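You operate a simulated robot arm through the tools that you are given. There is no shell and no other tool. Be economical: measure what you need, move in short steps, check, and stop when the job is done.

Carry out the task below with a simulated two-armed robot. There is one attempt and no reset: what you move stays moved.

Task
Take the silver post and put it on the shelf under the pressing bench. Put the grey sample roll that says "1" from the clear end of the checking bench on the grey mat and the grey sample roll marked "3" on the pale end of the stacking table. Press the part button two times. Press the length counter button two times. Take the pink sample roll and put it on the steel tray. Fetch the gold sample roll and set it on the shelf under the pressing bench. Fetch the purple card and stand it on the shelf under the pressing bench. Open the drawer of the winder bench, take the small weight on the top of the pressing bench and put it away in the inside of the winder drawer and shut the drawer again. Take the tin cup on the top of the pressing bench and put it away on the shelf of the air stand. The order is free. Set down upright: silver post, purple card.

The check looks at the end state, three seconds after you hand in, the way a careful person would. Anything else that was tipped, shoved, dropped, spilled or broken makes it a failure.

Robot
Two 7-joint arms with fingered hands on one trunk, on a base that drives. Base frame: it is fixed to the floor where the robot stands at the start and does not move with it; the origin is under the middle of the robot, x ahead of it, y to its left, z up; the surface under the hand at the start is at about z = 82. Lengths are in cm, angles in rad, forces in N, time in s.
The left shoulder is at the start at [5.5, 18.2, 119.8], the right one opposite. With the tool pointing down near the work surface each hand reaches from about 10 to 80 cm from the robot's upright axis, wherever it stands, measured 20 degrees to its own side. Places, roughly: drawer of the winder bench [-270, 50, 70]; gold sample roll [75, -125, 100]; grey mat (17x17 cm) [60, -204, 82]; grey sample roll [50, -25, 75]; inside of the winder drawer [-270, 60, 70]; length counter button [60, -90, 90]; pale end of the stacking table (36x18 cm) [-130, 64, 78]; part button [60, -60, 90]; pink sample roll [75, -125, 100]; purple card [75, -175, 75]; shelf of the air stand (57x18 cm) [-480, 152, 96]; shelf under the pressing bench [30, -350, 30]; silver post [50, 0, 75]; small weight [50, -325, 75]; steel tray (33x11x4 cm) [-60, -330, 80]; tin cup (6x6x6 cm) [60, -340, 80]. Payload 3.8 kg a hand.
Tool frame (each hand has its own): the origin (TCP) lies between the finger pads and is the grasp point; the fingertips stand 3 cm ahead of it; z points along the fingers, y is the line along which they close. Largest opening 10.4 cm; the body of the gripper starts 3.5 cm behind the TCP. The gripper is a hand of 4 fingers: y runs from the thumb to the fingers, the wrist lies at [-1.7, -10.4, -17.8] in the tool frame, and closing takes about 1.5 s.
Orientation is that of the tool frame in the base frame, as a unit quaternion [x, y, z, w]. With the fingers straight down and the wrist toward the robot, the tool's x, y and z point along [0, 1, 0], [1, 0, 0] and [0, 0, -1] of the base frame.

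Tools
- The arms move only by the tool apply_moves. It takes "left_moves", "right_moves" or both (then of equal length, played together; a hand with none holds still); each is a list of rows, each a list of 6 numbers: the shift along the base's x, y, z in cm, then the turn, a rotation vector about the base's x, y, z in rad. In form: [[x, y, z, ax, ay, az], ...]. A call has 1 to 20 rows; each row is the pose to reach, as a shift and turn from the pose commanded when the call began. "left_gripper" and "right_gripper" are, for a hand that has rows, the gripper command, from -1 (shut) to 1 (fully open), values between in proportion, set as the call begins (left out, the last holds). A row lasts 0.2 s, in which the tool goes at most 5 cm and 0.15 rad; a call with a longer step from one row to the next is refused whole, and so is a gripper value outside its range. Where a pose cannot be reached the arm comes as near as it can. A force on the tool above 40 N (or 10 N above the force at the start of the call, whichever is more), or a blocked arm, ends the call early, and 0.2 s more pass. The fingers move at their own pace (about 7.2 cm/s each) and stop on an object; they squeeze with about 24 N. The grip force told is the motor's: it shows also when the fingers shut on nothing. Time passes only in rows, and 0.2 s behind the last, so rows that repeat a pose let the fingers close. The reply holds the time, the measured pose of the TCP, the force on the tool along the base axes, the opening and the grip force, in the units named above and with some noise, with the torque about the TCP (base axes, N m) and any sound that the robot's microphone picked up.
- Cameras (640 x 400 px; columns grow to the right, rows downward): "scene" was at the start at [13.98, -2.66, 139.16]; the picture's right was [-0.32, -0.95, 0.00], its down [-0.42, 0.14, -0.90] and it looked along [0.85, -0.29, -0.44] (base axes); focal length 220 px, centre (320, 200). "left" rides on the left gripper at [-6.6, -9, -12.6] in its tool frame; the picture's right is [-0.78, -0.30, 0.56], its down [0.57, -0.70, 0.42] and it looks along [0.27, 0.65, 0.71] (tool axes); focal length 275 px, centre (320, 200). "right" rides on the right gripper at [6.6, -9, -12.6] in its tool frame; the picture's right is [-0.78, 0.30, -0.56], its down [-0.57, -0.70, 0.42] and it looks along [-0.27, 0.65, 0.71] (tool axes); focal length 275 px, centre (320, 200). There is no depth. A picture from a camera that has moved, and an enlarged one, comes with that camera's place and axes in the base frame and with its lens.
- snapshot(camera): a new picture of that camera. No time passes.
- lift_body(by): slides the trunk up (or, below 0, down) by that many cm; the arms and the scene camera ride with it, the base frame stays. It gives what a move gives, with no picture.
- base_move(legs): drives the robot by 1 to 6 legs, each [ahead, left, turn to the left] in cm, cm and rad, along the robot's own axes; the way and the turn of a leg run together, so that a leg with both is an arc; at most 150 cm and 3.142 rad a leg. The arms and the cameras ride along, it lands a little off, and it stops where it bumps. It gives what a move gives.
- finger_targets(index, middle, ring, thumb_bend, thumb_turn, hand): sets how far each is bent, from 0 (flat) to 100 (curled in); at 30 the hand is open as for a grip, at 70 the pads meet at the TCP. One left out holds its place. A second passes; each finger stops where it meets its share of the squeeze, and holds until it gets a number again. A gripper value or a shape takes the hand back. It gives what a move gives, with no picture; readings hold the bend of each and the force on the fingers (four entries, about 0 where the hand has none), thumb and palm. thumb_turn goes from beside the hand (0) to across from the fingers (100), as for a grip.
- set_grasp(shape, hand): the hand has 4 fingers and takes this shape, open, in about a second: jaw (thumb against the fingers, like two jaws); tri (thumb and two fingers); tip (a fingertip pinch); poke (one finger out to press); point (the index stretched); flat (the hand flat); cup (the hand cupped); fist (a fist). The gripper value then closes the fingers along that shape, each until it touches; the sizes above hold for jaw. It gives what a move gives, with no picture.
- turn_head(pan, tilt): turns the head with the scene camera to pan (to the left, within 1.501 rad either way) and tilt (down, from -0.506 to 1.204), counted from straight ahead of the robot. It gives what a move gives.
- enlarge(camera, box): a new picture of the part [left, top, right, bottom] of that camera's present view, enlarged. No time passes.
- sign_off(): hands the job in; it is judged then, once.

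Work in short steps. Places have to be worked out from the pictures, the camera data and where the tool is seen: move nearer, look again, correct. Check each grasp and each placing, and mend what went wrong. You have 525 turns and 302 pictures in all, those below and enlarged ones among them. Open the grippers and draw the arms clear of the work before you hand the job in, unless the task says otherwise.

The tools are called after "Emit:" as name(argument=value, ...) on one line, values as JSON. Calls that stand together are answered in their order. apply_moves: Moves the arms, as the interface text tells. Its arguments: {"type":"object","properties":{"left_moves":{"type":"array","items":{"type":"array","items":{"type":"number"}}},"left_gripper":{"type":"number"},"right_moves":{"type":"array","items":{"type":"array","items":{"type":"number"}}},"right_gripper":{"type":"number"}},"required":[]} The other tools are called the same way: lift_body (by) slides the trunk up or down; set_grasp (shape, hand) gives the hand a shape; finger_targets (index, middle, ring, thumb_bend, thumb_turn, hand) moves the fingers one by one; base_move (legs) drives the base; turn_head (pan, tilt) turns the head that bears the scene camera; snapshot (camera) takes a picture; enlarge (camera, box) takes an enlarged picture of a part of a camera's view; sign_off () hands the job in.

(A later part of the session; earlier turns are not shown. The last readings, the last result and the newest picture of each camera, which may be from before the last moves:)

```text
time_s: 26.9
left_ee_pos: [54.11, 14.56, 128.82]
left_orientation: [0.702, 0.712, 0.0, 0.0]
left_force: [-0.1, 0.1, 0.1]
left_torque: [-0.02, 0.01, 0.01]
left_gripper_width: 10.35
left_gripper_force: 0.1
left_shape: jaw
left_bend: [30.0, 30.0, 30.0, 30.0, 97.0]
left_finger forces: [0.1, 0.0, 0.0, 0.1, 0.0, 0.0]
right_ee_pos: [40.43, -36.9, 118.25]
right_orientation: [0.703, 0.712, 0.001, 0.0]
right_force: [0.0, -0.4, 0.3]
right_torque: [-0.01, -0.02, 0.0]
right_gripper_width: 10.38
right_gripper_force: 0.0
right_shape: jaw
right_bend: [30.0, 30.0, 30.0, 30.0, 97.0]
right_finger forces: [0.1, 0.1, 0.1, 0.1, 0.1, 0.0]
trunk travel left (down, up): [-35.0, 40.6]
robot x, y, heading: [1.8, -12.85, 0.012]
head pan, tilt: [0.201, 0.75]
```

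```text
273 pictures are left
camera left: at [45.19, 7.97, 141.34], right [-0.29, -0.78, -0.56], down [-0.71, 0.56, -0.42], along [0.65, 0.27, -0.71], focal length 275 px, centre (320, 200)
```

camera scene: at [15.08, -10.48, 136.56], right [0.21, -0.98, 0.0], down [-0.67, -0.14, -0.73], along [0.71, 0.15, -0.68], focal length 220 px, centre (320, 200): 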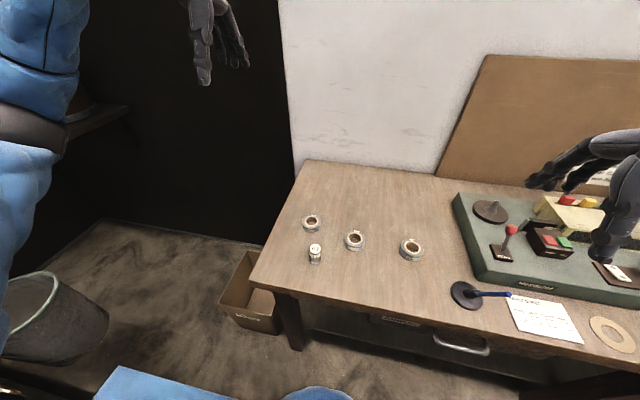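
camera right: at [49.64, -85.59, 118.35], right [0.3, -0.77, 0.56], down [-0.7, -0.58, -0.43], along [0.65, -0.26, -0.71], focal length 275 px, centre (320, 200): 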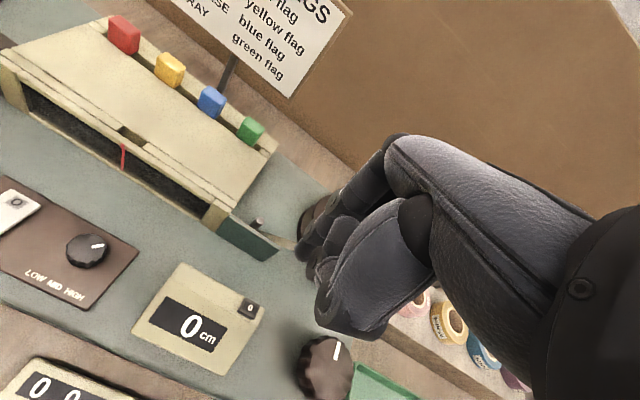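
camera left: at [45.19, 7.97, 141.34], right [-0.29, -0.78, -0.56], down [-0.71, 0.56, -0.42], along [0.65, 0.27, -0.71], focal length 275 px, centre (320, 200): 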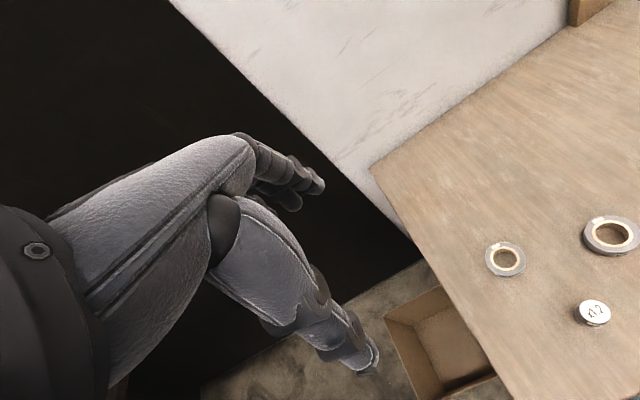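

Two views agree on roll 1's centre ≈ [59.2,1.9]. I bring the left hand above it at z≈98.

Emit:
apply_moves(left_moves=[[1, -2.5, -4, 0, 0, 0], [2, -5, -8, 0, 0, 0], [3, -7.5, -12, 0, 0, 0], [4, -10, -16, 0, 0, 0], [5, -12.7, -20, 0, 0, 0], [5, -12.7, -24.5, 0, 0, 0], [5, -12.7, -29, 0, 0, 0], [5, -12.7, -31, 0, 0, 0], [5, -12.7, -31, 0, 0, 0]])

Emit:
snapshot(camera="left")

Emit:
enlarge(camera="scene", box=[230, 130, 430, 280])

```text
time_s: 28.9
left_ee_pos: [59.27, 1.86, 97.75]
left_orientation: [0.704, 0.711, 0.0, 0.0]
left_force: [-0.8, -1.4, 0.5]
left_torque: [0.01, -0.01, 0.02]
left_gripper_width: 10.39
left_gripper_force: 0.0
left_shape: jaw
left_bend: [30.0, 30.0, 30.0, 30.0, 97.0]
left_finger forces: [0.0, 0.1, 0.1, 0.0, 0.1, 0.0]
right_ee_pos: [40.52, -37.09, 118.21]
right_orientation: [0.703, 0.712, 0.0, 0.0]
right_force: [0.8, 0.9, 0.4]
right_torque: [0.01, -0.01, 0.02]
right_gripper_width: 10.38
right_gripper_force: 0.0
right_shape: jaw
right_bend: [30.0, 30.0, 30.0, 30.0, 97.0]
right_finger forces: [0.1, 0.1, 0.1, 0.0, 0.0, 0.0]
trunk travel left (down, up): [-35.0, 40.6]
robot x, y, heading: [1.68, -12.37, 0.017]
head pan, tilt: [0.201, 0.75]
```

```text
272 pictures are left
camera left: at [50.4, -4.82, 110.28], right [-0.29, -0.78, -0.56], down [-0.71, 0.56, -0.42], along [0.65, 0.27, -0.71], focal length 275 px, centre (320, 200)
```

left: 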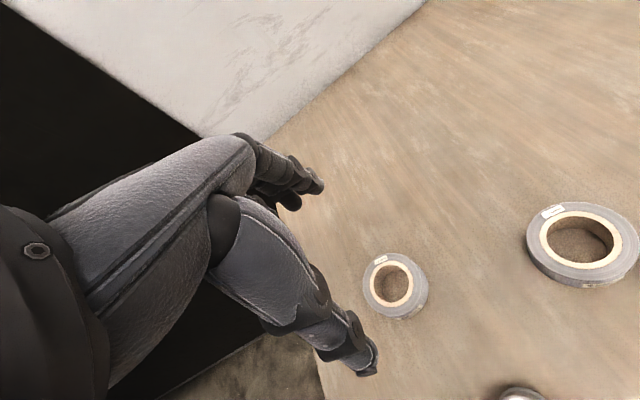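

```text
2.67 times, centred on (330, 205) of scene
camera zoom: at [15.09, -10.51, 136.56], right [0.21, -0.98, 0.0], down [-0.67, -0.14, -0.73], along [0.71, 0.15, -0.68], focal length 588 px, centre (293, 187)
```

zoom: 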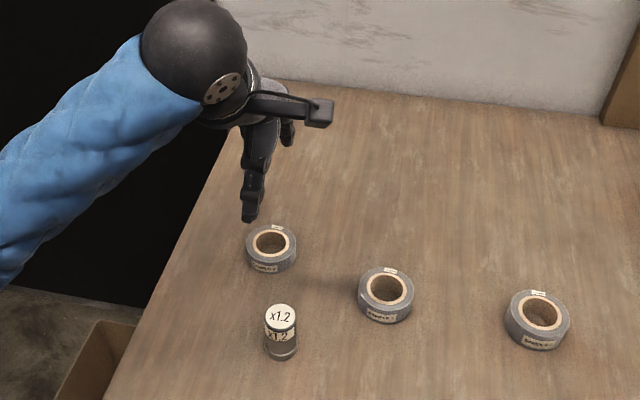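

The roll is at about [59.2,1.2]. I descend to z≈85.4 with the hand open.

Emit:
apply_moves(left_moves=[[0, -0.7, -4, 0, 0, 0], [0, -0.7, -8, 0, 0, 0], [0, -0.7, -11, 0, 0, 0], [0, -0.7, -12.3, 0, 0, 0], [0, -0.7, -12.3, 0, 0, 0]])

Emit:
snapshot(camera="left")

Emit:
enlarge(camera="scene", box=[230, 130, 430, 280])

```text
time_s: 30.1
left_ee_pos: [59.16, 1.15, 85.47]
left_orientation: [0.703, 0.711, 0.0, 0.001]
left_force: [-1.0, -0.4, 0.1]
left_torque: [0.0, -0.02, -0.03]
left_gripper_width: 10.39
left_gripper_force: 0.2
left_shape: jaw
left_bend: [30.0, 30.0, 30.0, 30.0, 97.0]
left_finger forces: [0.1, 0.0, 0.0, 0.0, 0.1, 0.0]
right_ee_pos: [40.52, -36.95, 118.24]
right_orientation: [0.703, 0.711, 0.0, 0.0]
right_force: [0.3, 0.0, 0.4]
right_torque: [-0.02, 0.0, 0.0]
right_gripper_width: 10.37
right_gripper_force: 0.1
right_shape: jaw
right_bend: [30.0, 30.0, 30.0, 30.0, 97.0]
right_finger forces: [0.1, 0.1, 0.0, 0.0, 0.0, 0.1]
trunk travel left (down, up): [-35.0, 40.6]
robot x, y, heading: [1.66, -12.44, 0.009]
head pan, tilt: [0.201, 0.75]
```

```text
270 pictures are left
camera left: at [50.29, -5.5, 98.0], right [-0.29, -0.78, -0.56], down [-0.71, 0.56, -0.42], along [0.65, 0.27, -0.71], focal length 275 px, centre (320, 200)
```

left: 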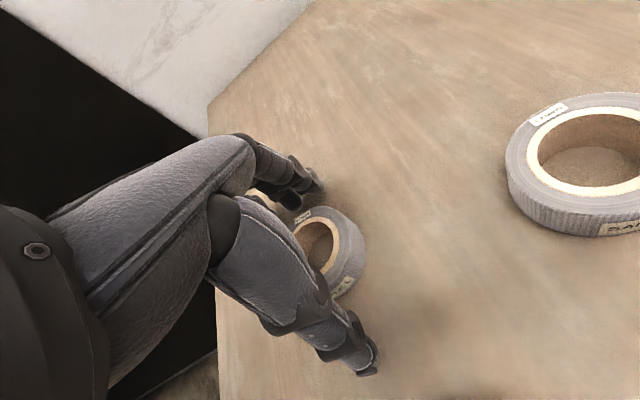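

```text
2.67 times, centred on (330, 205) of scene
camera zoom: at [15.08, -10.49, 136.56], right [0.21, -0.98, 0.0], down [-0.67, -0.14, -0.73], along [0.71, 0.15, -0.68], focal length 588 px, centre (293, 187)
```

zoom: 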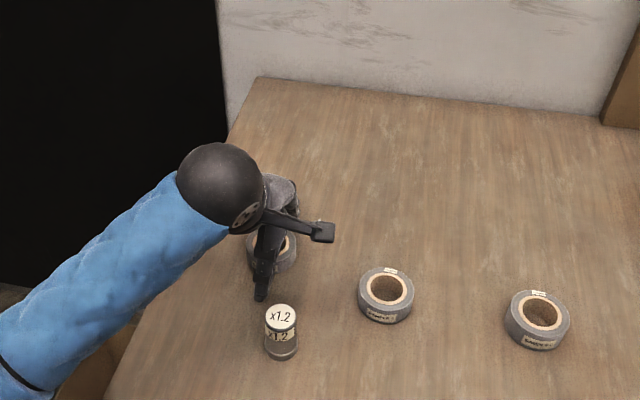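

The roll sits between thumb and fingers. I close and wait.

Emit:
apply_moves(left_moves=[[0, 0, 0, 0, 0, 0], [0, 0, 0, 0, 0, 0], [0, 0, 0, 0, 0, 0], [0, 0, 0, 0, 0, 0], [0, 0, 0, 0, 0, 0], [0, 0, 0, 0, 0, 0], [0, 0, 0, 0, 0, 0]], left_gripper=-1)

Emit:
apply_moves(left_moves=[[0, 0, 2, 0, 0, 0], [0, 0, 6, 0, 0, 0], [0, 0, 10, 0, 0, 0], [0, 0, 15, 0, 0, 0], [0, 0, 20, 0, 0, 0], [0, 0, 25, 0, 0, 0]])

Emit:
snapshot(camera="left")

Emit:
enlarge(camera="scene", box=[230, 80, 430, 280])

```text
time_s: 31.7
left_ee_pos: [59.37, 1.11, 85.46]
left_orientation: [0.702, 0.712, 0.0, 0.0]
left_force: [-0.4, -0.4, 0.7]
left_torque: [0.01, 0.02, -0.02]
left_gripper_width: 5.19
left_gripper_force: 23.8
left_shape: jaw
left_bend: [74.0, 43.0, 47.0, 69.0, 100.0]
left_finger forces: [12.5, 8.2, 0.0, 0.0, 20.5, 0.0]
right_ee_pos: [40.41, -37.06, 118.22]
right_orientation: [0.703, 0.712, 0.0, 0.0]
right_force: [0.7, 0.8, -0.1]
right_torque: [-0.03, 0.0, -0.03]
right_gripper_width: 10.36
right_gripper_force: 0.0
right_shape: jaw
right_bend: [30.0, 30.0, 30.0, 30.0, 97.0]
right_finger forces: [0.0, 0.0, 0.1, 0.0, 0.0, 0.0]
trunk travel left (down, up): [-35.0, 40.6]
robot x, y, heading: [1.52, -12.73, 0.011]
head pan, tilt: [0.201, 0.75]
```

```text
time_s: 33.1
left_ee_pos: [58.78, 1.3, 110.65]
left_orientation: [0.702, 0.712, 0.0, -0.001]
left_force: [-0.1, 0.0, 0.0]
left_torque: [0.0, -0.03, 0.01]
left_gripper_width: 5.2
left_gripper_force: 24.8
left_shape: jaw
left_bend: [74.0, 43.0, 47.0, 69.0, 100.0]
left_finger forces: [12.6, 8.4, 0.0, 0.0, 20.5, 0.1]
right_ee_pos: [40.45, -36.88, 118.31]
right_orientation: [0.703, 0.711, 0.001, 0.0]
right_force: [-0.7, -0.1, -1.1]
right_torque: [0.01, -0.03, 0.0]
right_gripper_width: 10.39
right_gripper_force: 0.1
right_shape: jaw
right_bend: [30.0, 30.0, 30.0, 30.0, 97.0]
right_finger forces: [0.1, 0.0, 0.0, 0.0, 0.0, 0.0]
trunk travel left (down, up): [-35.0, 40.6]
robot x, y, heading: [1.93, -12.27, 0.015]
head pan, tilt: [0.201, 0.75]
```

```text
268 pictures are left
camera left: at [49.75, -5.31, 123.16], right [-0.29, -0.78, -0.56], down [-0.71, 0.56, -0.42], along [0.64, 0.27, -0.71], focal length 275 px, centre (320, 200)
```

left: 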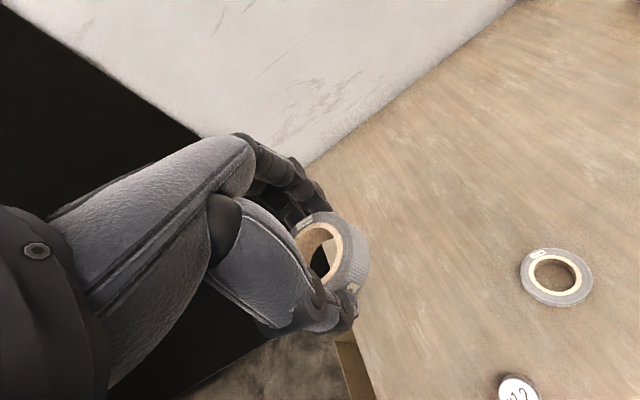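

```text
2.00 times, centred on (330, 180) of scene
camera zoom: at [15.03, -10.37, 136.57], right [0.21, -0.98, 0.0], down [-0.67, -0.15, -0.73], along [0.71, 0.15, -0.68], focal length 441 px, centre (300, 240)
```

zoom: 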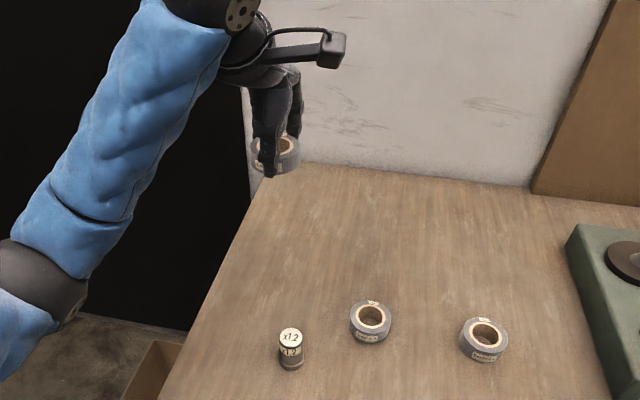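

Roll 1 is held. Now I drive left 28 so that the right hand can reach the post.

Emit:
base_move(legs=[[0, 28, 0]])

Emit:
turn_head(pan=-0.2, tilt=0.85)

Emit:
snapshot(camera="scene")

Emit:
snapshot(camera="right")

```text
time_s: 35.1
left_ee_pos: [58.32, 29.41, 110.49]
left_orientation: [0.703, 0.712, 0.0, 0.001]
left_force: [-0.5, 0.3, -0.1]
left_torque: [-0.03, 0.0, 0.01]
left_gripper_width: 5.21
left_gripper_force: 23.9
left_shape: jaw
left_bend: [74.0, 43.0, 47.0, 69.0, 100.0]
left_finger forces: [12.5, 8.2, 0.1, 0.1, 20.5, 0.0]
right_ee_pos: [40.14, -8.75, 118.19]
right_orientation: [0.702, 0.712, 0.0, 0.0]
right_force: [0.2, 1.3, 0.0]
right_torque: [-0.02, 0.01, 0.0]
right_gripper_width: 10.37
right_gripper_force: 0.1
right_shape: jaw
right_bend: [30.0, 30.0, 30.0, 30.0, 97.0]
right_finger forces: [0.0, 0.0, 0.0, 0.1, 0.0, 0.1]
trunk travel left (down, up): [-35.0, 40.6]
robot x, y, heading: [1.62, 15.68, 0.01]
head pan, tilt: [0.201, 0.75]
```

```text
time_s: 36.0
left_ee_pos: [58.45, 29.4, 110.53]
left_orientation: [0.701, 0.713, -0.001, 0.0]
left_force: [-0.2, 0.4, 0.4]
left_torque: [0.0, 0.01, -0.03]
left_gripper_width: 5.16
left_gripper_force: 23.7
left_shape: jaw
left_bend: [74.0, 43.0, 47.0, 69.0, 100.0]
left_finger forces: [12.7, 8.4, 0.0, 0.1, 20.5, 0.1]
right_ee_pos: [40.1, -8.86, 118.15]
right_orientation: [0.702, 0.712, 0.0, 0.0]
right_force: [0.3, 0.2, 0.0]
right_torque: [0.03, -0.03, 0.0]
right_gripper_width: 10.37
right_gripper_force: 0.0
right_shape: jaw
right_bend: [30.0, 30.0, 30.0, 30.0, 97.0]
right_finger forces: [0.0, 0.1, 0.0, 0.1, 0.0, 0.0]
trunk travel left (down, up): [-35.0, 40.6]
robot x, y, heading: [1.32, 15.75, 0.014]
head pan, tilt: [-0.201, 0.85]
```

```text
266 pictures are left
camera scene: at [14.29, 14.34, 135.76], right [-0.18, -0.98, 0.0], down [-0.74, 0.14, -0.66], along [0.65, -0.12, -0.75], focal length 220 px, centre (320, 200)
```

scene: 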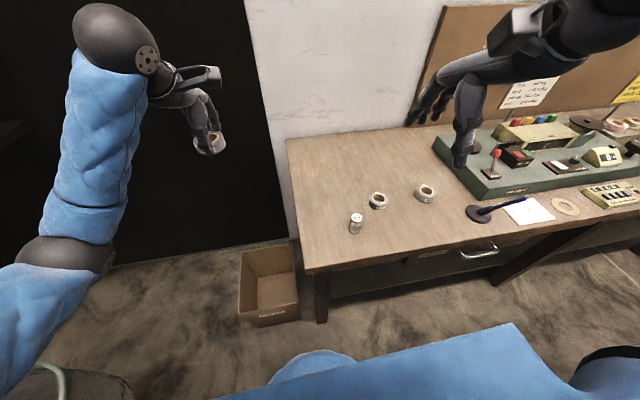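

```text
265 pictures are left
camera right: at [31.1, -2.55, 130.76], right [0.31, -0.77, 0.56], down [-0.69, -0.58, -0.42], along [0.65, -0.25, -0.71], focal length 275 px, centre (320, 200)
```

right: 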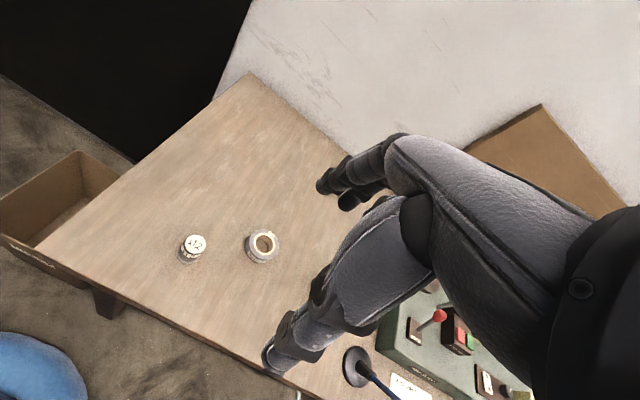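

The post stands at about [47.5,-2.3], top z≈88.5. I move the right hand above it.

Emit:
apply_moves(right_moves=[[2, 2, -3, 0, 0, 0], [4, 4, -6, 0, 0, 0], [7.3, 6.5, -9, 0, 0, 0], [7.3, 6.5, -13, 0, 0, 0], [7.3, 6.5, -17, 0, 0, 0], [7.3, 6.5, -17, 0, 0, 0]])

Emit:
snapshot(camera="right")

Emit:
enlarge(camera="scene", box=[300, 130, 460, 270])

```text
refused: row 3 steps farther than a row can; nothing moved
```

```text
264 pictures are left
camera right: at [31.1, -2.55, 130.76], right [0.31, -0.77, 0.56], down [-0.69, -0.58, -0.42], along [0.65, -0.25, -0.71], focal length 275 px, centre (320, 200)
```

right: 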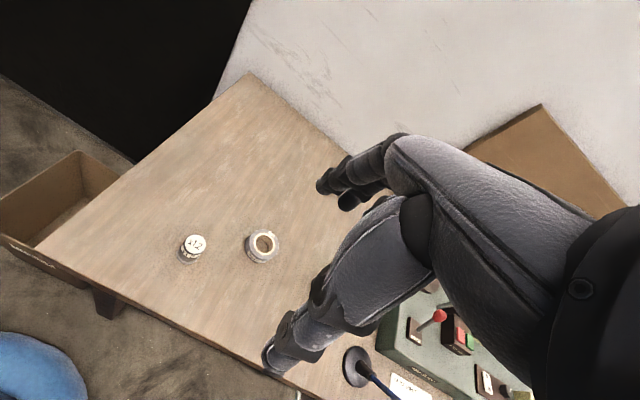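

```text
2.86 times, centred on (380, 200) of scene
camera zoom: at [14.29, 14.34, 135.76], right [-0.18, -0.98, 0.0], down [-0.74, 0.14, -0.66], along [0.65, -0.12, -0.75], focal length 630 px, centre (149, 200)
```

zoom: 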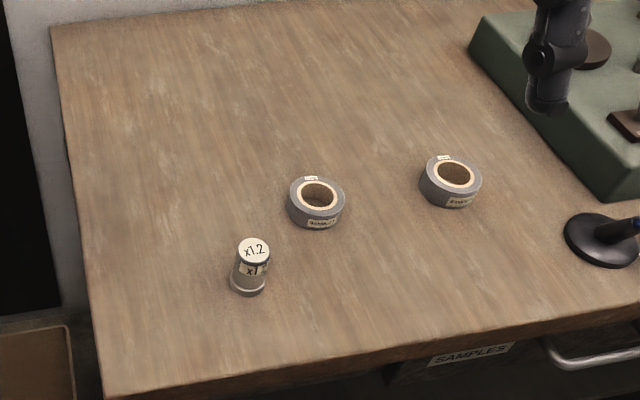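

One step was too long; I resend it with smaller steps.

Emit:
apply_moves(right_moves=[[2, 2, -3, 0, 0, 0], [4, 4, -6, 0, 0, 0], [6, 5.5, -9, 0, 0, 0], [7.3, 6.5, -13, 0, 0, 0], [7.3, 6.5, -17, 0, 0, 0], [7.3, 6.5, -17, 0, 0, 0]])

Emit:
snapshot(camera="right")

Emit:
enlarge(camera="scene", box=[300, 130, 460, 270])

```text
time_s: 37.4
left_ee_pos: [58.38, 29.35, 110.6]
left_orientation: [0.703, 0.711, 0.0, -0.001]
left_force: [0.0, -0.5, -0.2]
left_torque: [-0.01, 0.02, 0.01]
left_gripper_width: 5.21
left_gripper_force: 24.4
left_shape: jaw
left_bend: [74.0, 43.0, 47.0, 69.0, 100.0]
left_finger forces: [12.6, 8.3, 0.0, 0.0, 20.6, 0.1]
right_ee_pos: [47.91, -2.1, 101.02]
right_orientation: [0.703, 0.712, 0.001, 0.0]
right_force: [-0.4, 0.7, 0.3]
right_torque: [-0.01, 0.04, 0.03]
right_gripper_width: 10.39
right_gripper_force: 0.0
right_shape: jaw
right_bend: [30.0, 30.0, 30.0, 30.0, 97.0]
right_finger forces: [0.0, 0.0, 0.0, 0.1, 0.0, 0.1]
trunk travel left (down, up): [-35.0, 40.6]
robot x, y, heading: [1.5, 15.11, 0.019]
head pan, tilt: [-0.201, 0.85]
```

```text
262 pictures are left
camera right: at [38.78, 4.26, 113.63], right [0.31, -0.77, 0.56], down [-0.69, -0.58, -0.43], along [0.65, -0.25, -0.71], focal length 275 px, centre (320, 200)
```

right: 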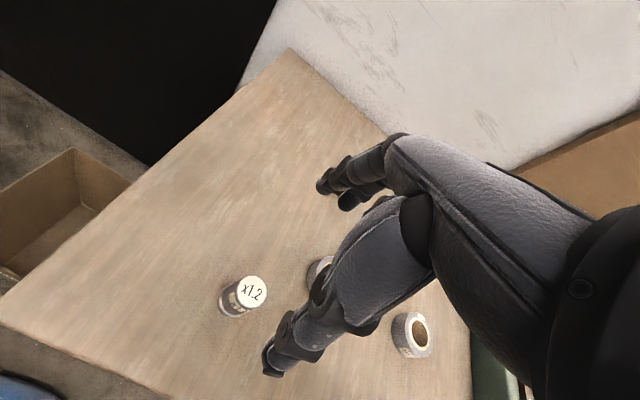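

```text
2.86 times, centred on (380, 200) of scene
camera zoom: at [14.24, 14.33, 135.77], right [-0.19, -0.98, 0.0], down [-0.74, 0.14, -0.66], along [0.65, -0.12, -0.75], focal length 630 px, centre (149, 200)
```

zoom: 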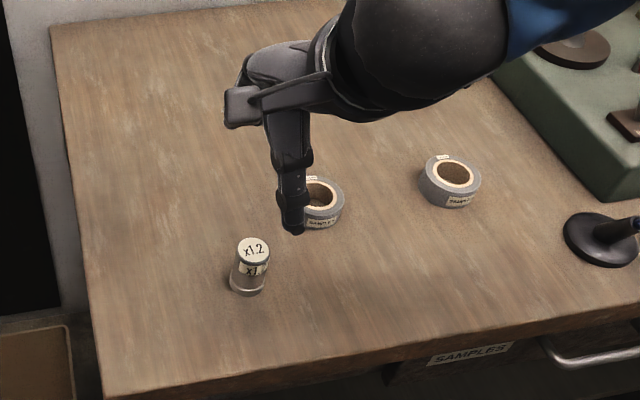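

The post is at [47.4,-2.4]. I descend to z≈87 and close.

Emit:
apply_moves(right_moves=[[-0.5, -0.3, -4, 0, 0, 0], [-0.5, -0.3, -8, 0, 0, 0], [-0.5, -0.3, -12, 0, 0, 0], [-0.5, -0.3, -14, 0, 0, 0], [-0.5, -0.3, -14, 0, 0, 0]])

Emit:
snapshot(camera="right")

```text
time_s: 38.5
left_ee_pos: [58.37, 29.36, 110.59]
left_orientation: [0.702, 0.712, -0.001, -0.001]
left_force: [0.4, -0.2, -0.9]
left_torque: [-0.03, 0.0, 0.01]
left_gripper_width: 5.2
left_gripper_force: 23.8
left_shape: jaw
left_bend: [74.0, 43.0, 47.0, 69.0, 100.0]
left_finger forces: [12.5, 8.3, 0.1, 0.0, 20.5, 0.0]
right_ee_pos: [47.16, -2.77, 87.39]
right_orientation: [0.702, 0.712, 0.001, 0.0]
right_force: [-0.7, -0.1, -0.6]
right_torque: [-0.01, 0.0, 0.0]
right_gripper_width: 10.4
right_gripper_force: 0.1
right_shape: jaw
right_bend: [30.0, 30.0, 30.0, 30.0, 97.0]
right_finger forces: [0.0, 0.1, 0.0, 0.0, 0.0, 0.0]
trunk travel left (down, up): [-35.0, 40.6]
robot x, y, heading: [0.83, 15.31, 0.018]
head pan, tilt: [-0.201, 0.85]
```

```text
260 pictures are left
camera right: at [38.17, 3.58, 99.91], right [0.31, -0.77, 0.56], down [-0.69, -0.58, -0.43], along [0.65, -0.25, -0.71], focal length 275 px, centre (320, 200)
```

right: 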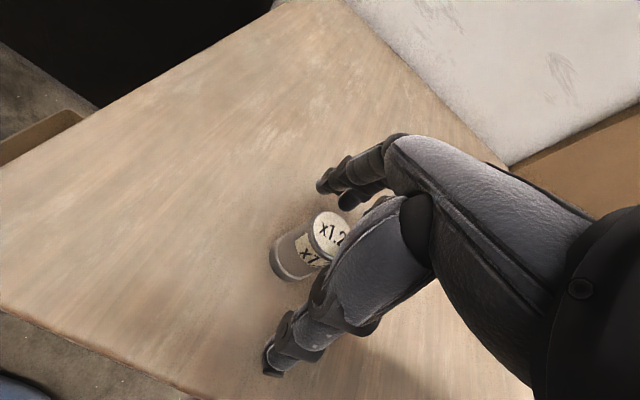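

The post is about 0.7 cm to the +y side of the TCP; I correct and close.

Emit:
apply_moves(right_moves=[[0, 0.7, 0, 0, 0, 0]])

Emit:
apply_moves(right_moves=[[0, 0, 0, 0, 0, 0], [0, 0, 0, 0, 0, 0], [0, 0, 0, 0, 0, 0], [0, 0, 0, 0, 0, 0], [0, 0, 0, 0, 0, 0], [0, 0, 0, 0, 0, 0], [0, 0, 0, 0, 0, 0], [0, 0, 0, 0, 0, 0]], right_gripper=-1)

Emit:
snapshot(camera="right")

```text
time_s: 39.0
left_ee_pos: [58.3, 29.28, 110.47]
left_orientation: [0.702, 0.712, 0.0, 0.0]
left_force: [-1.1, 0.2, -0.6]
left_torque: [0.01, -0.03, -0.03]
left_gripper_width: 5.2
left_gripper_force: 24.0
left_shape: jaw
left_bend: [74.0, 43.0, 47.0, 69.0, 100.0]
left_finger forces: [12.6, 8.2, 0.1, 0.1, 20.5, 0.1]
right_ee_pos: [47.18, -2.36, 87.64]
right_orientation: [0.702, 0.712, 0.001, -0.001]
right_force: [0.4, -0.7, 0.2]
right_torque: [-0.05, 0.01, 0.03]
right_gripper_width: 10.38
right_gripper_force: 0.0
right_shape: jaw
right_bend: [30.0, 30.0, 30.0, 30.0, 97.0]
right_finger forces: [0.1, 0.1, 0.0, 0.1, 0.0, 0.0]
trunk travel left (down, up): [-35.0, 40.6]
robot x, y, heading: [1.12, 15.78, 0.013]
head pan, tilt: [-0.201, 0.85]
```

```text
time_s: 40.8
left_ee_pos: [58.37, 29.42, 110.62]
left_orientation: [0.702, 0.712, 0.001, 0.0]
left_force: [-0.2, -0.1, 0.4]
left_torque: [-0.02, 0.0, -0.01]
left_gripper_width: 5.2
left_gripper_force: 23.9
left_shape: jaw
left_bend: [74.0, 43.0, 47.0, 69.0, 100.0]
left_finger forces: [12.6, 8.3, 0.0, 0.0, 20.6, 0.0]
right_ee_pos: [47.21, -2.25, 87.49]
right_orientation: [0.701, 0.713, 0.0, 0.0]
right_force: [-1.3, -0.5, 0.5]
right_torque: [0.01, 0.01, -0.02]
right_gripper_width: 2.43
right_gripper_force: 24.5
right_shape: jaw
right_bend: [73.0, 56.0, 62.0, 75.0, 100.0]
right_finger forces: [12.5, 8.0, 0.1, 0.1, 20.0, 0.1]
trunk travel left (down, up): [-35.0, 40.6]
robot x, y, heading: [1.4, 15.3, 0.012]
head pan, tilt: [-0.201, 0.85]
```

```text
259 pictures are left
camera right: at [38.07, 4.01, 100.09], right [0.31, -0.77, 0.56], down [-0.69, -0.58, -0.42], along [0.65, -0.25, -0.71], focal length 275 px, centre (320, 200)
```

right: 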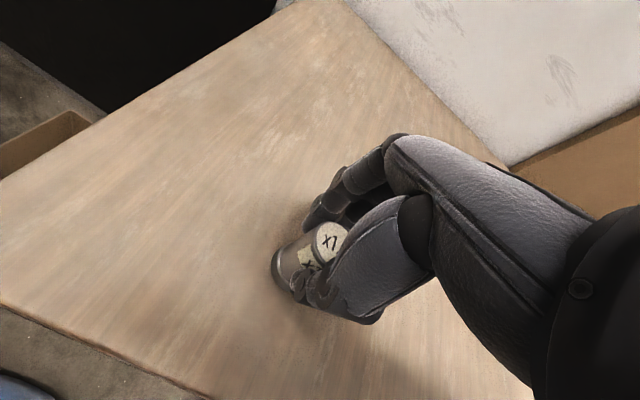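

It is gripped by thumb, index and middle. I lift it.

Emit:
apply_moves(right_moves=[[0, 0, 2, 0, 0, 0], [0, 0, 6, 0, 0, 0], [0, 0, 10, 0, 0, 0], [0, 0, 15, 0, 0, 0], [0, 0, 20, 0, 0, 0], [0, 0, 25, 0, 0, 0]])

Emit:
enlarge(camera="right", box=[230, 180, 390, 340])

Emit:
snapshot(camera="scene")

```text
time_s: 42.1
left_ee_pos: [58.34, 29.33, 110.63]
left_orientation: [0.702, 0.713, 0.001, 0.001]
left_force: [0.1, 0.1, 0.4]
left_torque: [0.04, -0.02, -0.01]
left_gripper_width: 5.2
left_gripper_force: 24.4
left_shape: jaw
left_bend: [74.0, 43.0, 47.0, 69.0, 100.0]
left_finger forces: [12.7, 8.2, 0.1, 0.0, 20.5, 0.2]
right_ee_pos: [47.0, -2.14, 112.31]
right_orientation: [0.702, 0.713, 0.001, 0.0]
right_force: [0.3, -0.5, -1.5]
right_torque: [0.0, -0.01, -0.02]
right_gripper_width: 2.43
right_gripper_force: 24.0
right_shape: jaw
right_bend: [73.0, 56.0, 62.0, 75.0, 100.0]
right_finger forces: [12.7, 8.2, 0.1, 0.0, 20.0, 0.0]
trunk travel left (down, up): [-35.0, 40.6]
robot x, y, heading: [1.63, 15.62, 0.017]
head pan, tilt: [-0.201, 0.85]
```

```text
2.50 times, centred on (310, 260) of right
camera zoom: at [37.86, 4.33, 124.75], right [0.31, -0.77, 0.56], down [-0.69, -0.58, -0.43], along [0.65, -0.25, -0.71], focal length 688 px, centre (345, 50)
```

zoom: 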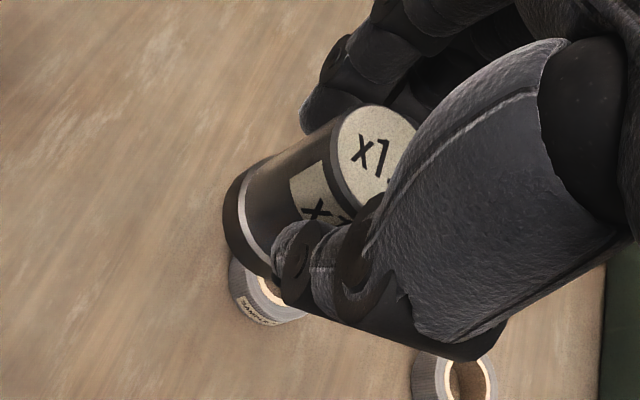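

```text
257 pictures are left
camera scene: at [14.2, 14.34, 135.77], right [-0.18, -0.98, 0.0], down [-0.74, 0.14, -0.66], along [0.65, -0.12, -0.75], focal length 220 px, centre (320, 200)
```

scene: 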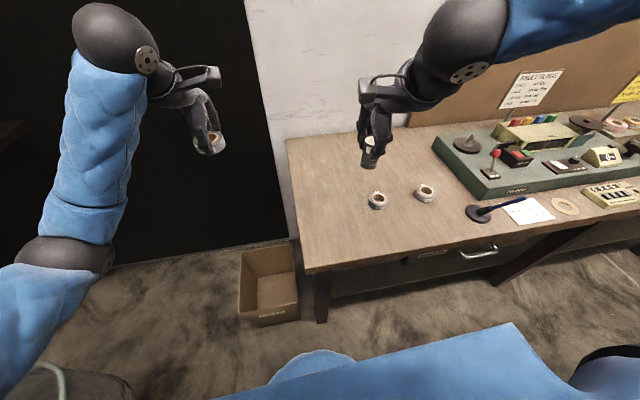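

Both objects are held. I retract both arms toward the trunk and drive right in two legs, then look.

Emit:
apply_moves(left_moves=[[-4, -1, 1, 0, 0, 0], [-8, -2, 2, 0, 0, 0], [-12, -3, 3, 0, 0, 0], [-16, -4, 4, 0, 0, 0], [-20, -4, 5, 0, 0, 0]], right_moves=[[-2, -2, 1, 0, 0, 0], [-4, -4, 2, 0, 0, 0], [-6, -6, 3, 0, 0, 0], [-8, -8, 4, 0, 0, 0], [-10, -10, 5, 0, 0, 0]])

Emit:
base_move(legs=[[0, -120, 0]])

Emit:
turn_head(pan=-0.7, tilt=0.6)

Emit:
snapshot(camera="scene")

```text
time_s: 43.4
left_ee_pos: [38.34, 25.17, 115.74]
left_orientation: [0.702, 0.712, 0.001, 0.0]
left_force: [-0.4, -0.2, -0.6]
left_torque: [0.0, -0.08, -0.03]
left_gripper_width: 5.2
left_gripper_force: 24.1
left_shape: jaw
left_bend: [74.0, 43.0, 47.0, 69.0, 100.0]
left_finger forces: [12.8, 8.4, 0.1, 0.0, 20.5, 0.0]
right_ee_pos: [36.89, -12.08, 117.21]
right_orientation: [0.702, 0.713, 0.001, -0.001]
right_force: [-0.4, 0.0, -1.4]
right_torque: [0.01, 0.01, -0.02]
right_gripper_width: 2.39
right_gripper_force: 24.3
right_shape: jaw
right_bend: [73.0, 56.0, 62.0, 75.0, 100.0]
right_finger forces: [12.6, 8.4, 0.0, 0.1, 19.9, 0.0]
trunk travel left (down, up): [-35.0, 40.6]
robot x, y, heading: [1.69, 15.31, 0.011]
head pan, tilt: [-0.201, 0.85]
```

```text
time_s: 49.3
left_ee_pos: [40.66, -92.44, 115.71]
left_orientation: [0.7, 0.714, 0.0, 0.0]
left_force: [0.1, 0.4, -0.2]
left_torque: [0.01, 0.01, -0.02]
left_gripper_width: 5.19
left_gripper_force: 24.0
left_shape: jaw
left_bend: [74.0, 43.0, 47.0, 69.0, 100.0]
left_finger forces: [12.8, 8.4, 0.0, 0.0, 20.5, 0.0]
right_ee_pos: [39.36, -129.79, 117.05]
right_orientation: [0.7, 0.714, 0.001, -0.001]
right_force: [-0.4, -0.6, -2.0]
right_torque: [0.01, -0.02, -0.01]
right_gripper_width: 2.41
right_gripper_force: 24.1
right_shape: jaw
right_bend: [73.0, 56.0, 62.0, 75.0, 100.0]
right_finger forces: [12.7, 8.5, 0.0, 0.0, 19.8, 0.0]
trunk travel left (down, up): [-35.0, 40.6]
robot x, y, heading: [3.25, -102.13, 0.021]
head pan, tilt: [-0.201, 0.85]
```

```text
time_s: 50.3
left_ee_pos: [40.66, -92.35, 115.62]
left_orientation: [0.7, 0.714, 0.0, 0.0]
left_force: [-0.7, 0.0, 0.5]
left_torque: [-0.02, -0.02, -0.04]
left_gripper_width: 5.15
left_gripper_force: 24.2
left_shape: jaw
left_bend: [74.0, 43.0, 47.0, 69.0, 100.0]
left_finger forces: [12.8, 8.4, 0.1, 0.0, 20.5, 0.0]
right_ee_pos: [39.43, -129.63, 117.02]
right_orientation: [0.7, 0.714, 0.0, -0.001]
right_force: [-0.5, -0.4, -1.8]
right_torque: [-0.01, -0.05, 0.0]
right_gripper_width: 2.4
right_gripper_force: 24.3
right_shape: jaw
right_bend: [73.0, 56.0, 62.0, 75.0, 100.0]
right_finger forces: [12.7, 8.5, 0.1, 0.1, 19.8, 0.0]
trunk travel left (down, up): [-35.0, 40.6]
robot x, y, heading: [3.46, -102.24, 0.025]
head pan, tilt: [-0.7, 0.6]
```

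```text
256 pictures are left
camera scene: at [15.59, -107.66, 137.84], right [-0.63, -0.78, 0.0], down [-0.44, 0.35, -0.82], along [0.64, -0.52, -0.57], focal length 220 px, centre (320, 200)
```

scene: 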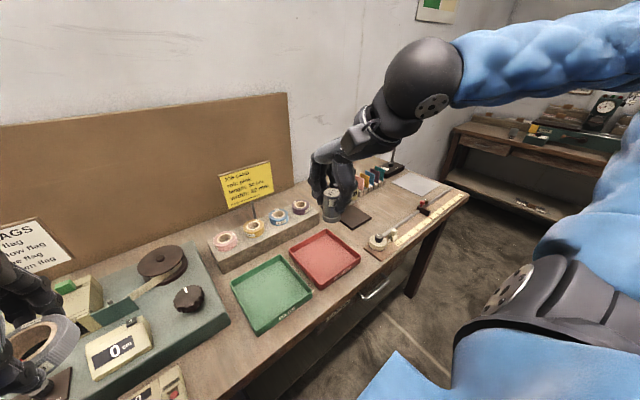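

The grey mat is at the right end of this bench. I drive on about 108 cm to the right, correcting heading, and look again.

Emit:
base_move(legs=[[-3, -106, -0.02]])

Emit:
turn_head(pan=0.1, tilt=0.7)

Emit:
snapshot(camera="scene")

Emit:
turn_head(pan=-1.0, tilt=0.6)

Emit:
snapshot(camera="scene")

```text
time_s: 55.8
left_ee_pos: [40.16, -198.68, 115.77]
left_orientation: [0.697, 0.717, 0.0, 0.0]
left_force: [-0.3, -0.3, -0.3]
left_torque: [0.0, 0.05, 0.01]
left_gripper_width: 5.19
left_gripper_force: 23.7
left_shape: jaw
left_bend: [74.0, 43.0, 47.0, 69.0, 100.0]
left_finger forces: [12.8, 8.4, 0.1, 0.1, 20.4, 0.0]
right_ee_pos: [39.11, -235.95, 117.13]
right_orientation: [0.698, 0.716, 0.0, 0.0]
right_force: [0.2, -0.1, -1.2]
right_torque: [0.0, -0.01, -0.02]
right_gripper_width: 2.39
right_gripper_force: 24.0
right_shape: jaw
right_bend: [73.0, 56.0, 62.0, 75.0, 100.0]
right_finger forces: [12.7, 8.5, 0.0, 0.0, 19.8, 0.0]
trunk travel left (down, up): [-35.0, 40.6]
robot x, y, heading: [3.01, -209.12, 0.027]
head pan, tilt: [-0.7, 0.6]
```

```text
time_s: 56.9
left_ee_pos: [40.25, -198.74, 115.76]
left_orientation: [0.697, 0.717, 0.0, 0.001]
left_force: [0.4, 0.3, 0.1]
left_torque: [-0.02, 0.01, 0.02]
left_gripper_width: 5.21
left_gripper_force: 24.2
left_shape: jaw
left_bend: [74.0, 43.0, 47.0, 69.0, 100.0]
left_finger forces: [12.8, 8.4, 0.0, 0.0, 20.5, 0.0]
right_ee_pos: [39.09, -235.98, 117.06]
right_orientation: [0.697, 0.717, 0.001, 0.0]
right_force: [-0.2, 0.3, -1.7]
right_torque: [-0.02, 0.0, 0.01]
right_gripper_width: 2.42
right_gripper_force: 23.7
right_shape: jaw
right_bend: [73.0, 56.0, 62.0, 75.0, 100.0]
right_finger forces: [12.8, 8.5, 0.0, 0.0, 19.8, 0.0]
trunk travel left (down, up): [-35.0, 40.6]
robot x, y, heading: [3.12, -208.57, 0.024]
head pan, tilt: [0.099, 0.7]
```

```text
255 pictures are left
camera scene: at [16.7, -207.51, 136.99], right [0.13, -0.99, 0.0], down [-0.64, -0.08, -0.76], along [0.76, 0.1, -0.64], focal length 220 px, centre (320, 200)
```

scene: 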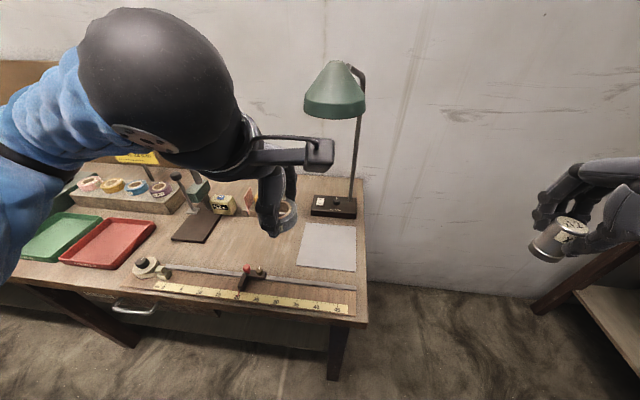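

```text
time_s: 58.2
left_ee_pos: [40.28, -198.7, 115.74]
left_orientation: [0.697, 0.717, 0.0, 0.0]
left_force: [0.0, -0.3, -0.5]
left_torque: [0.02, -0.02, 0.0]
left_gripper_width: 5.16
left_gripper_force: 23.4
left_shape: jaw
left_bend: [74.0, 43.0, 47.0, 69.0, 100.0]
left_finger forces: [12.8, 8.4, 0.1, 0.0, 20.5, 0.0]
right_ee_pos: [39.08, -235.94, 117.06]
right_orientation: [0.697, 0.717, 0.001, 0.0]
right_force: [-0.8, 0.2, -1.6]
right_torque: [0.0, 0.02, -0.04]
right_gripper_width: 2.38
right_gripper_force: 23.7
right_shape: jaw
right_bend: [73.0, 56.0, 62.0, 75.0, 100.0]
right_finger forces: [12.7, 8.5, 0.1, 0.1, 19.7, 0.1]
trunk travel left (down, up): [-35.0, 40.6]
robot x, y, heading: [2.95, -209.55, 0.026]
head pan, tilt: [-1.0, 0.6]
```

```text
254 pictures are left
camera scene: at [13.26, -215.88, 137.85], right [-0.83, -0.56, 0.0], down [-0.32, 0.47, -0.82], along [0.47, -0.68, -0.57], focal length 220 px, centre (320, 200)
```

scene: 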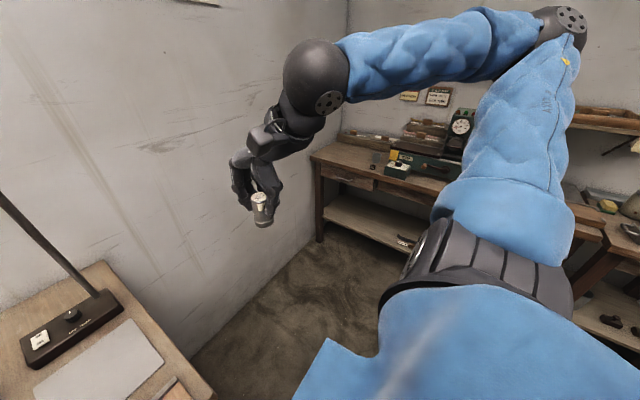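

The mat centre is at about [59.8,-204.8]; a lamp shade hangs behind above z≈115. I lower to z≈101 first, then extend over the mat.

Emit:
apply_moves(left_moves=[[0, -1, -5, 0, 0, 0], [0, -2, -9.5, 0, 0, 0], [0, -3, -14, 0, 0, 0], [4, -4, -15, 0, 0, 0], [8, -5, -15, 0, 0, 0], [12, -6, -15, 0, 0, 0], [16, -6, -15, 0, 0, 0], [19.5, -6, -15, 0, 0, 0], [19.5, -6, -15, 0, 0, 0]])

Emit:
turn_head(pan=0.1, tilt=0.7)

Emit:
snapshot(camera="scene")

Emit:
snapshot(camera="left")

```text
refused: row 1 steps farther than a row can; nothing moved
```

```text
time_s: 59.5
left_ee_pos: [40.16, -198.63, 115.71]
left_orientation: [0.697, 0.717, -0.001, 0.0]
left_force: [-0.3, 0.0, 0.8]
left_torque: [-0.01, 0.02, 0.01]
left_gripper_width: 5.21
left_gripper_force: 24.1
left_shape: jaw
left_bend: [74.0, 43.0, 47.0, 69.0, 100.0]
left_finger forces: [12.8, 8.4, 0.1, 0.0, 20.5, 0.0]
right_ee_pos: [39.02, -235.97, 117.12]
right_orientation: [0.697, 0.717, -0.001, 0.0]
right_force: [0.0, -0.4, -1.9]
right_torque: [0.01, 0.02, 0.0]
right_gripper_width: 2.43
right_gripper_force: 24.2
right_shape: jaw
right_bend: [73.0, 56.0, 62.0, 75.0, 100.0]
right_finger forces: [12.7, 8.4, 0.0, 0.1, 19.8, 0.0]
trunk travel left (down, up): [-35.0, 40.6]
robot x, y, heading: [3.11, -208.72, 0.026]
head pan, tilt: [0.099, 0.7]
```

```text
253 pictures are left
camera scene: at [16.7, -207.51, 136.98], right [0.13, -0.99, 0.0], down [-0.64, -0.08, -0.76], along [0.76, 0.1, -0.64], focal length 220 px, centre (320, 200)
```

scene: 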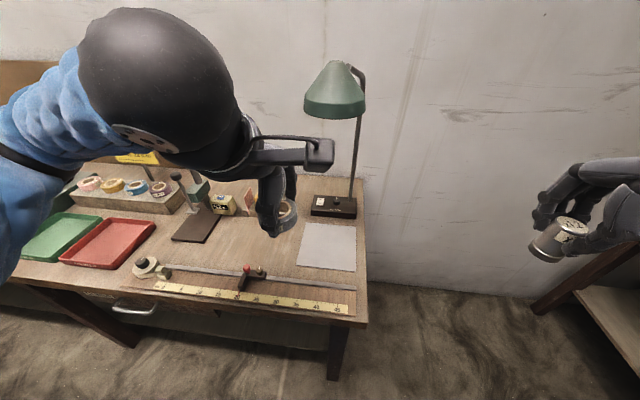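

```text
252 pictures are left
camera left: at [31.3, -205.47, 128.23], right [-0.27, -0.78, -0.56], down [-0.72, 0.55, -0.42], along [0.64, 0.28, -0.71], focal length 275 px, centre (320, 200)
```

left: 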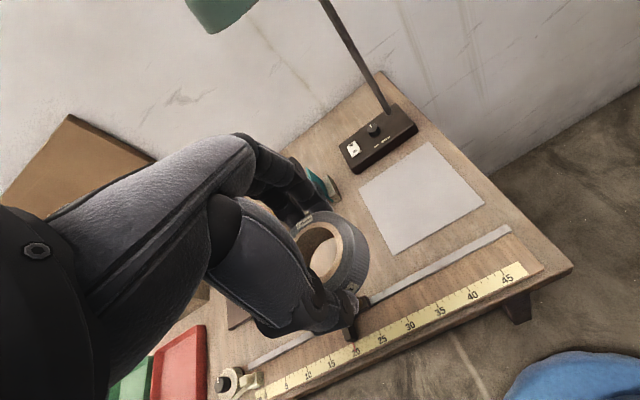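

A step was slightly too long; I resend with smaller steps (mat centre ≈ [59.3,-205.2]).

Emit:
apply_moves(left_moves=[[0, -1, -4, 0, 0, 0], [0, -2, -8, 0, 0, 0], [0, -3, -12, 0, 0, 0], [3, -4, -15, 0, 0, 0], [7, -5, -15, 0, 0, 0], [11, -6, -15, 0, 0, 0], [15, -6, -15, 0, 0, 0], [19, -6, -15, 0, 0, 0], [19, -6, -15, 0, 0, 0]])

Emit:
snapshot(camera="scene")

Emit:
snapshot(camera="left")

```text
time_s: 61.5
left_ee_pos: [59.0, -204.66, 100.59]
left_orientation: [0.697, 0.717, 0.0, 0.0]
left_force: [0.9, -0.9, -0.3]
left_torque: [0.01, -0.02, -0.01]
left_gripper_width: 5.17
left_gripper_force: 23.8
left_shape: jaw
left_bend: [74.0, 43.0, 47.0, 69.0, 100.0]
left_finger forces: [12.9, 8.6, 0.0, 0.1, 20.5, 0.0]
right_ee_pos: [39.1, -235.93, 117.25]
right_orientation: [0.697, 0.717, -0.001, 0.0]
right_force: [0.1, 0.3, -0.8]
right_torque: [0.02, 0.01, -0.04]
right_gripper_width: 2.39
right_gripper_force: 24.0
right_shape: jaw
right_bend: [73.0, 56.0, 62.0, 75.0, 100.0]
right_finger forces: [12.8, 8.6, 0.0, 0.0, 19.9, 0.0]
trunk travel left (down, up): [-35.0, 40.6]
robot x, y, heading: [2.94, -208.82, 0.023]
head pan, tilt: [0.099, 0.7]
```

```text
251 pictures are left
camera scene: at [16.66, -207.48, 136.99], right [0.13, -0.99, 0.0], down [-0.64, -0.08, -0.76], along [0.76, 0.1, -0.64], focal length 220 px, centre (320, 200)
```

scene: 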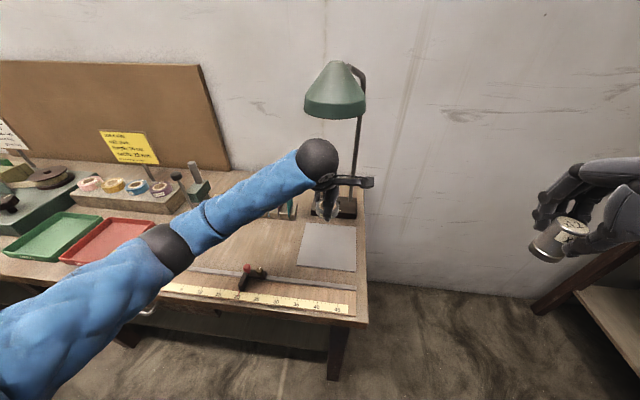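

```text
250 pictures are left
camera left: at [50.18, -211.45, 113.07], right [-0.27, -0.78, -0.56], down [-0.72, 0.55, -0.42], along [0.64, 0.28, -0.71], focal length 275 px, centre (320, 200)
```

left: 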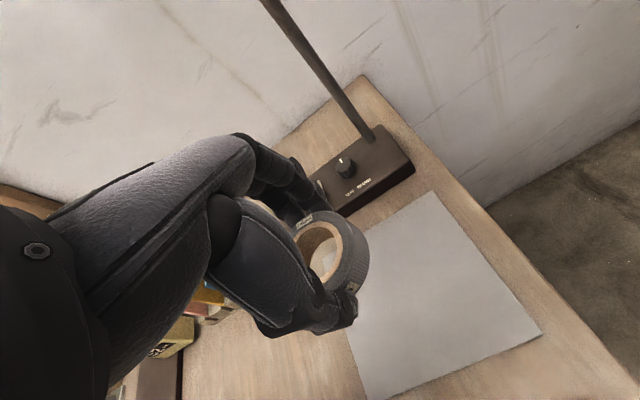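

Corners give the mat centre [60.3,-204.9]. I shift 1.2 forward and lower to set the roll down at TCP z≈85.8.

Emit:
apply_moves(left_moves=[[1.2, 0, -4, 0, 0, 0], [1.2, 0, -8, 0, 0, 0], [1.2, 0, -12, 0, 0, 0], [1.2, 0, -13.8, 0, 0, 0], [1.2, 0, -14.7, 0, 0, 0], [1.2, 0, -14.7, 0, 0, 0]])

Emit:
snapshot(camera="left")

```text
time_s: 62.9
left_ee_pos: [60.27, -204.62, 85.83]
left_orientation: [0.697, 0.717, 0.0, 0.0]
left_force: [-0.1, 0.6, -0.3]
left_torque: [0.05, -0.03, -0.02]
left_gripper_width: 5.17
left_gripper_force: 24.1
left_shape: jaw
left_bend: [74.0, 43.0, 47.0, 69.0, 100.0]
left_finger forces: [12.8, 8.6, 0.0, 0.1, 20.3, 0.0]
right_ee_pos: [39.06, -235.86, 117.11]
right_orientation: [0.697, 0.717, 0.0, 0.0]
right_force: [-0.2, -0.9, -2.3]
right_torque: [0.0, -0.05, -0.01]
right_gripper_width: 2.41
right_gripper_force: 23.9
right_shape: jaw
right_bend: [73.0, 56.0, 62.0, 75.0, 100.0]
right_finger forces: [12.7, 8.5, 0.0, 0.0, 19.7, 0.0]
trunk travel left (down, up): [-35.0, 40.6]
robot x, y, heading: [2.84, -209.01, 0.031]
head pan, tilt: [0.099, 0.7]
```

```text
249 pictures are left
camera left: at [51.39, -211.44, 98.37], right [-0.27, -0.78, -0.56], down [-0.72, 0.55, -0.42], along [0.64, 0.28, -0.71], focal length 275 px, centre (320, 200)
```

left: 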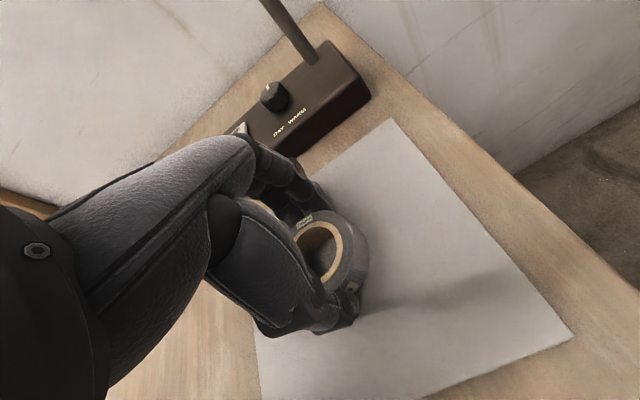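

The roll is just above the mat. I lower a little until contact.

Emit:
apply_moves(left_moves=[[0, 0, -0.3, 0, 0, 0], [0, 0, -0.5, 0, 0, 0], [0, 0, -0.5, 0, 0, 0]])

```text
time_s: 63.7
left_ee_pos: [60.28, -204.66, 85.67]
left_orientation: [0.697, 0.717, 0.002, 0.002]
left_force: [-1.0, 0.9, 12.3]
left_torque: [0.02, 0.0, 0.03]
left_gripper_width: 5.19
left_gripper_force: 24.4
left_shape: jaw
left_bend: [74.0, 43.0, 47.0, 69.0, 100.0]
left_finger forces: [13.3, 9.0, 0.0, 0.1, 22.4, 0.0]
right_ee_pos: [39.01, -235.8, 117.15]
right_orientation: [0.698, 0.717, 0.0, 0.001]
right_force: [-1.0, 0.1, -2.5]
right_torque: [-0.02, 0.0, 0.0]
right_gripper_width: 2.42
right_gripper_force: 24.1
right_shape: jaw
right_bend: [73.0, 56.0, 62.0, 75.0, 100.0]
right_finger forces: [12.7, 8.6, 0.1, 0.0, 19.8, 0.0]
trunk travel left (down, up): [-35.0, 40.6]
robot x, y, heading: [3.07, -208.73, 0.028]
head pan, tilt: [0.099, 0.7]
```

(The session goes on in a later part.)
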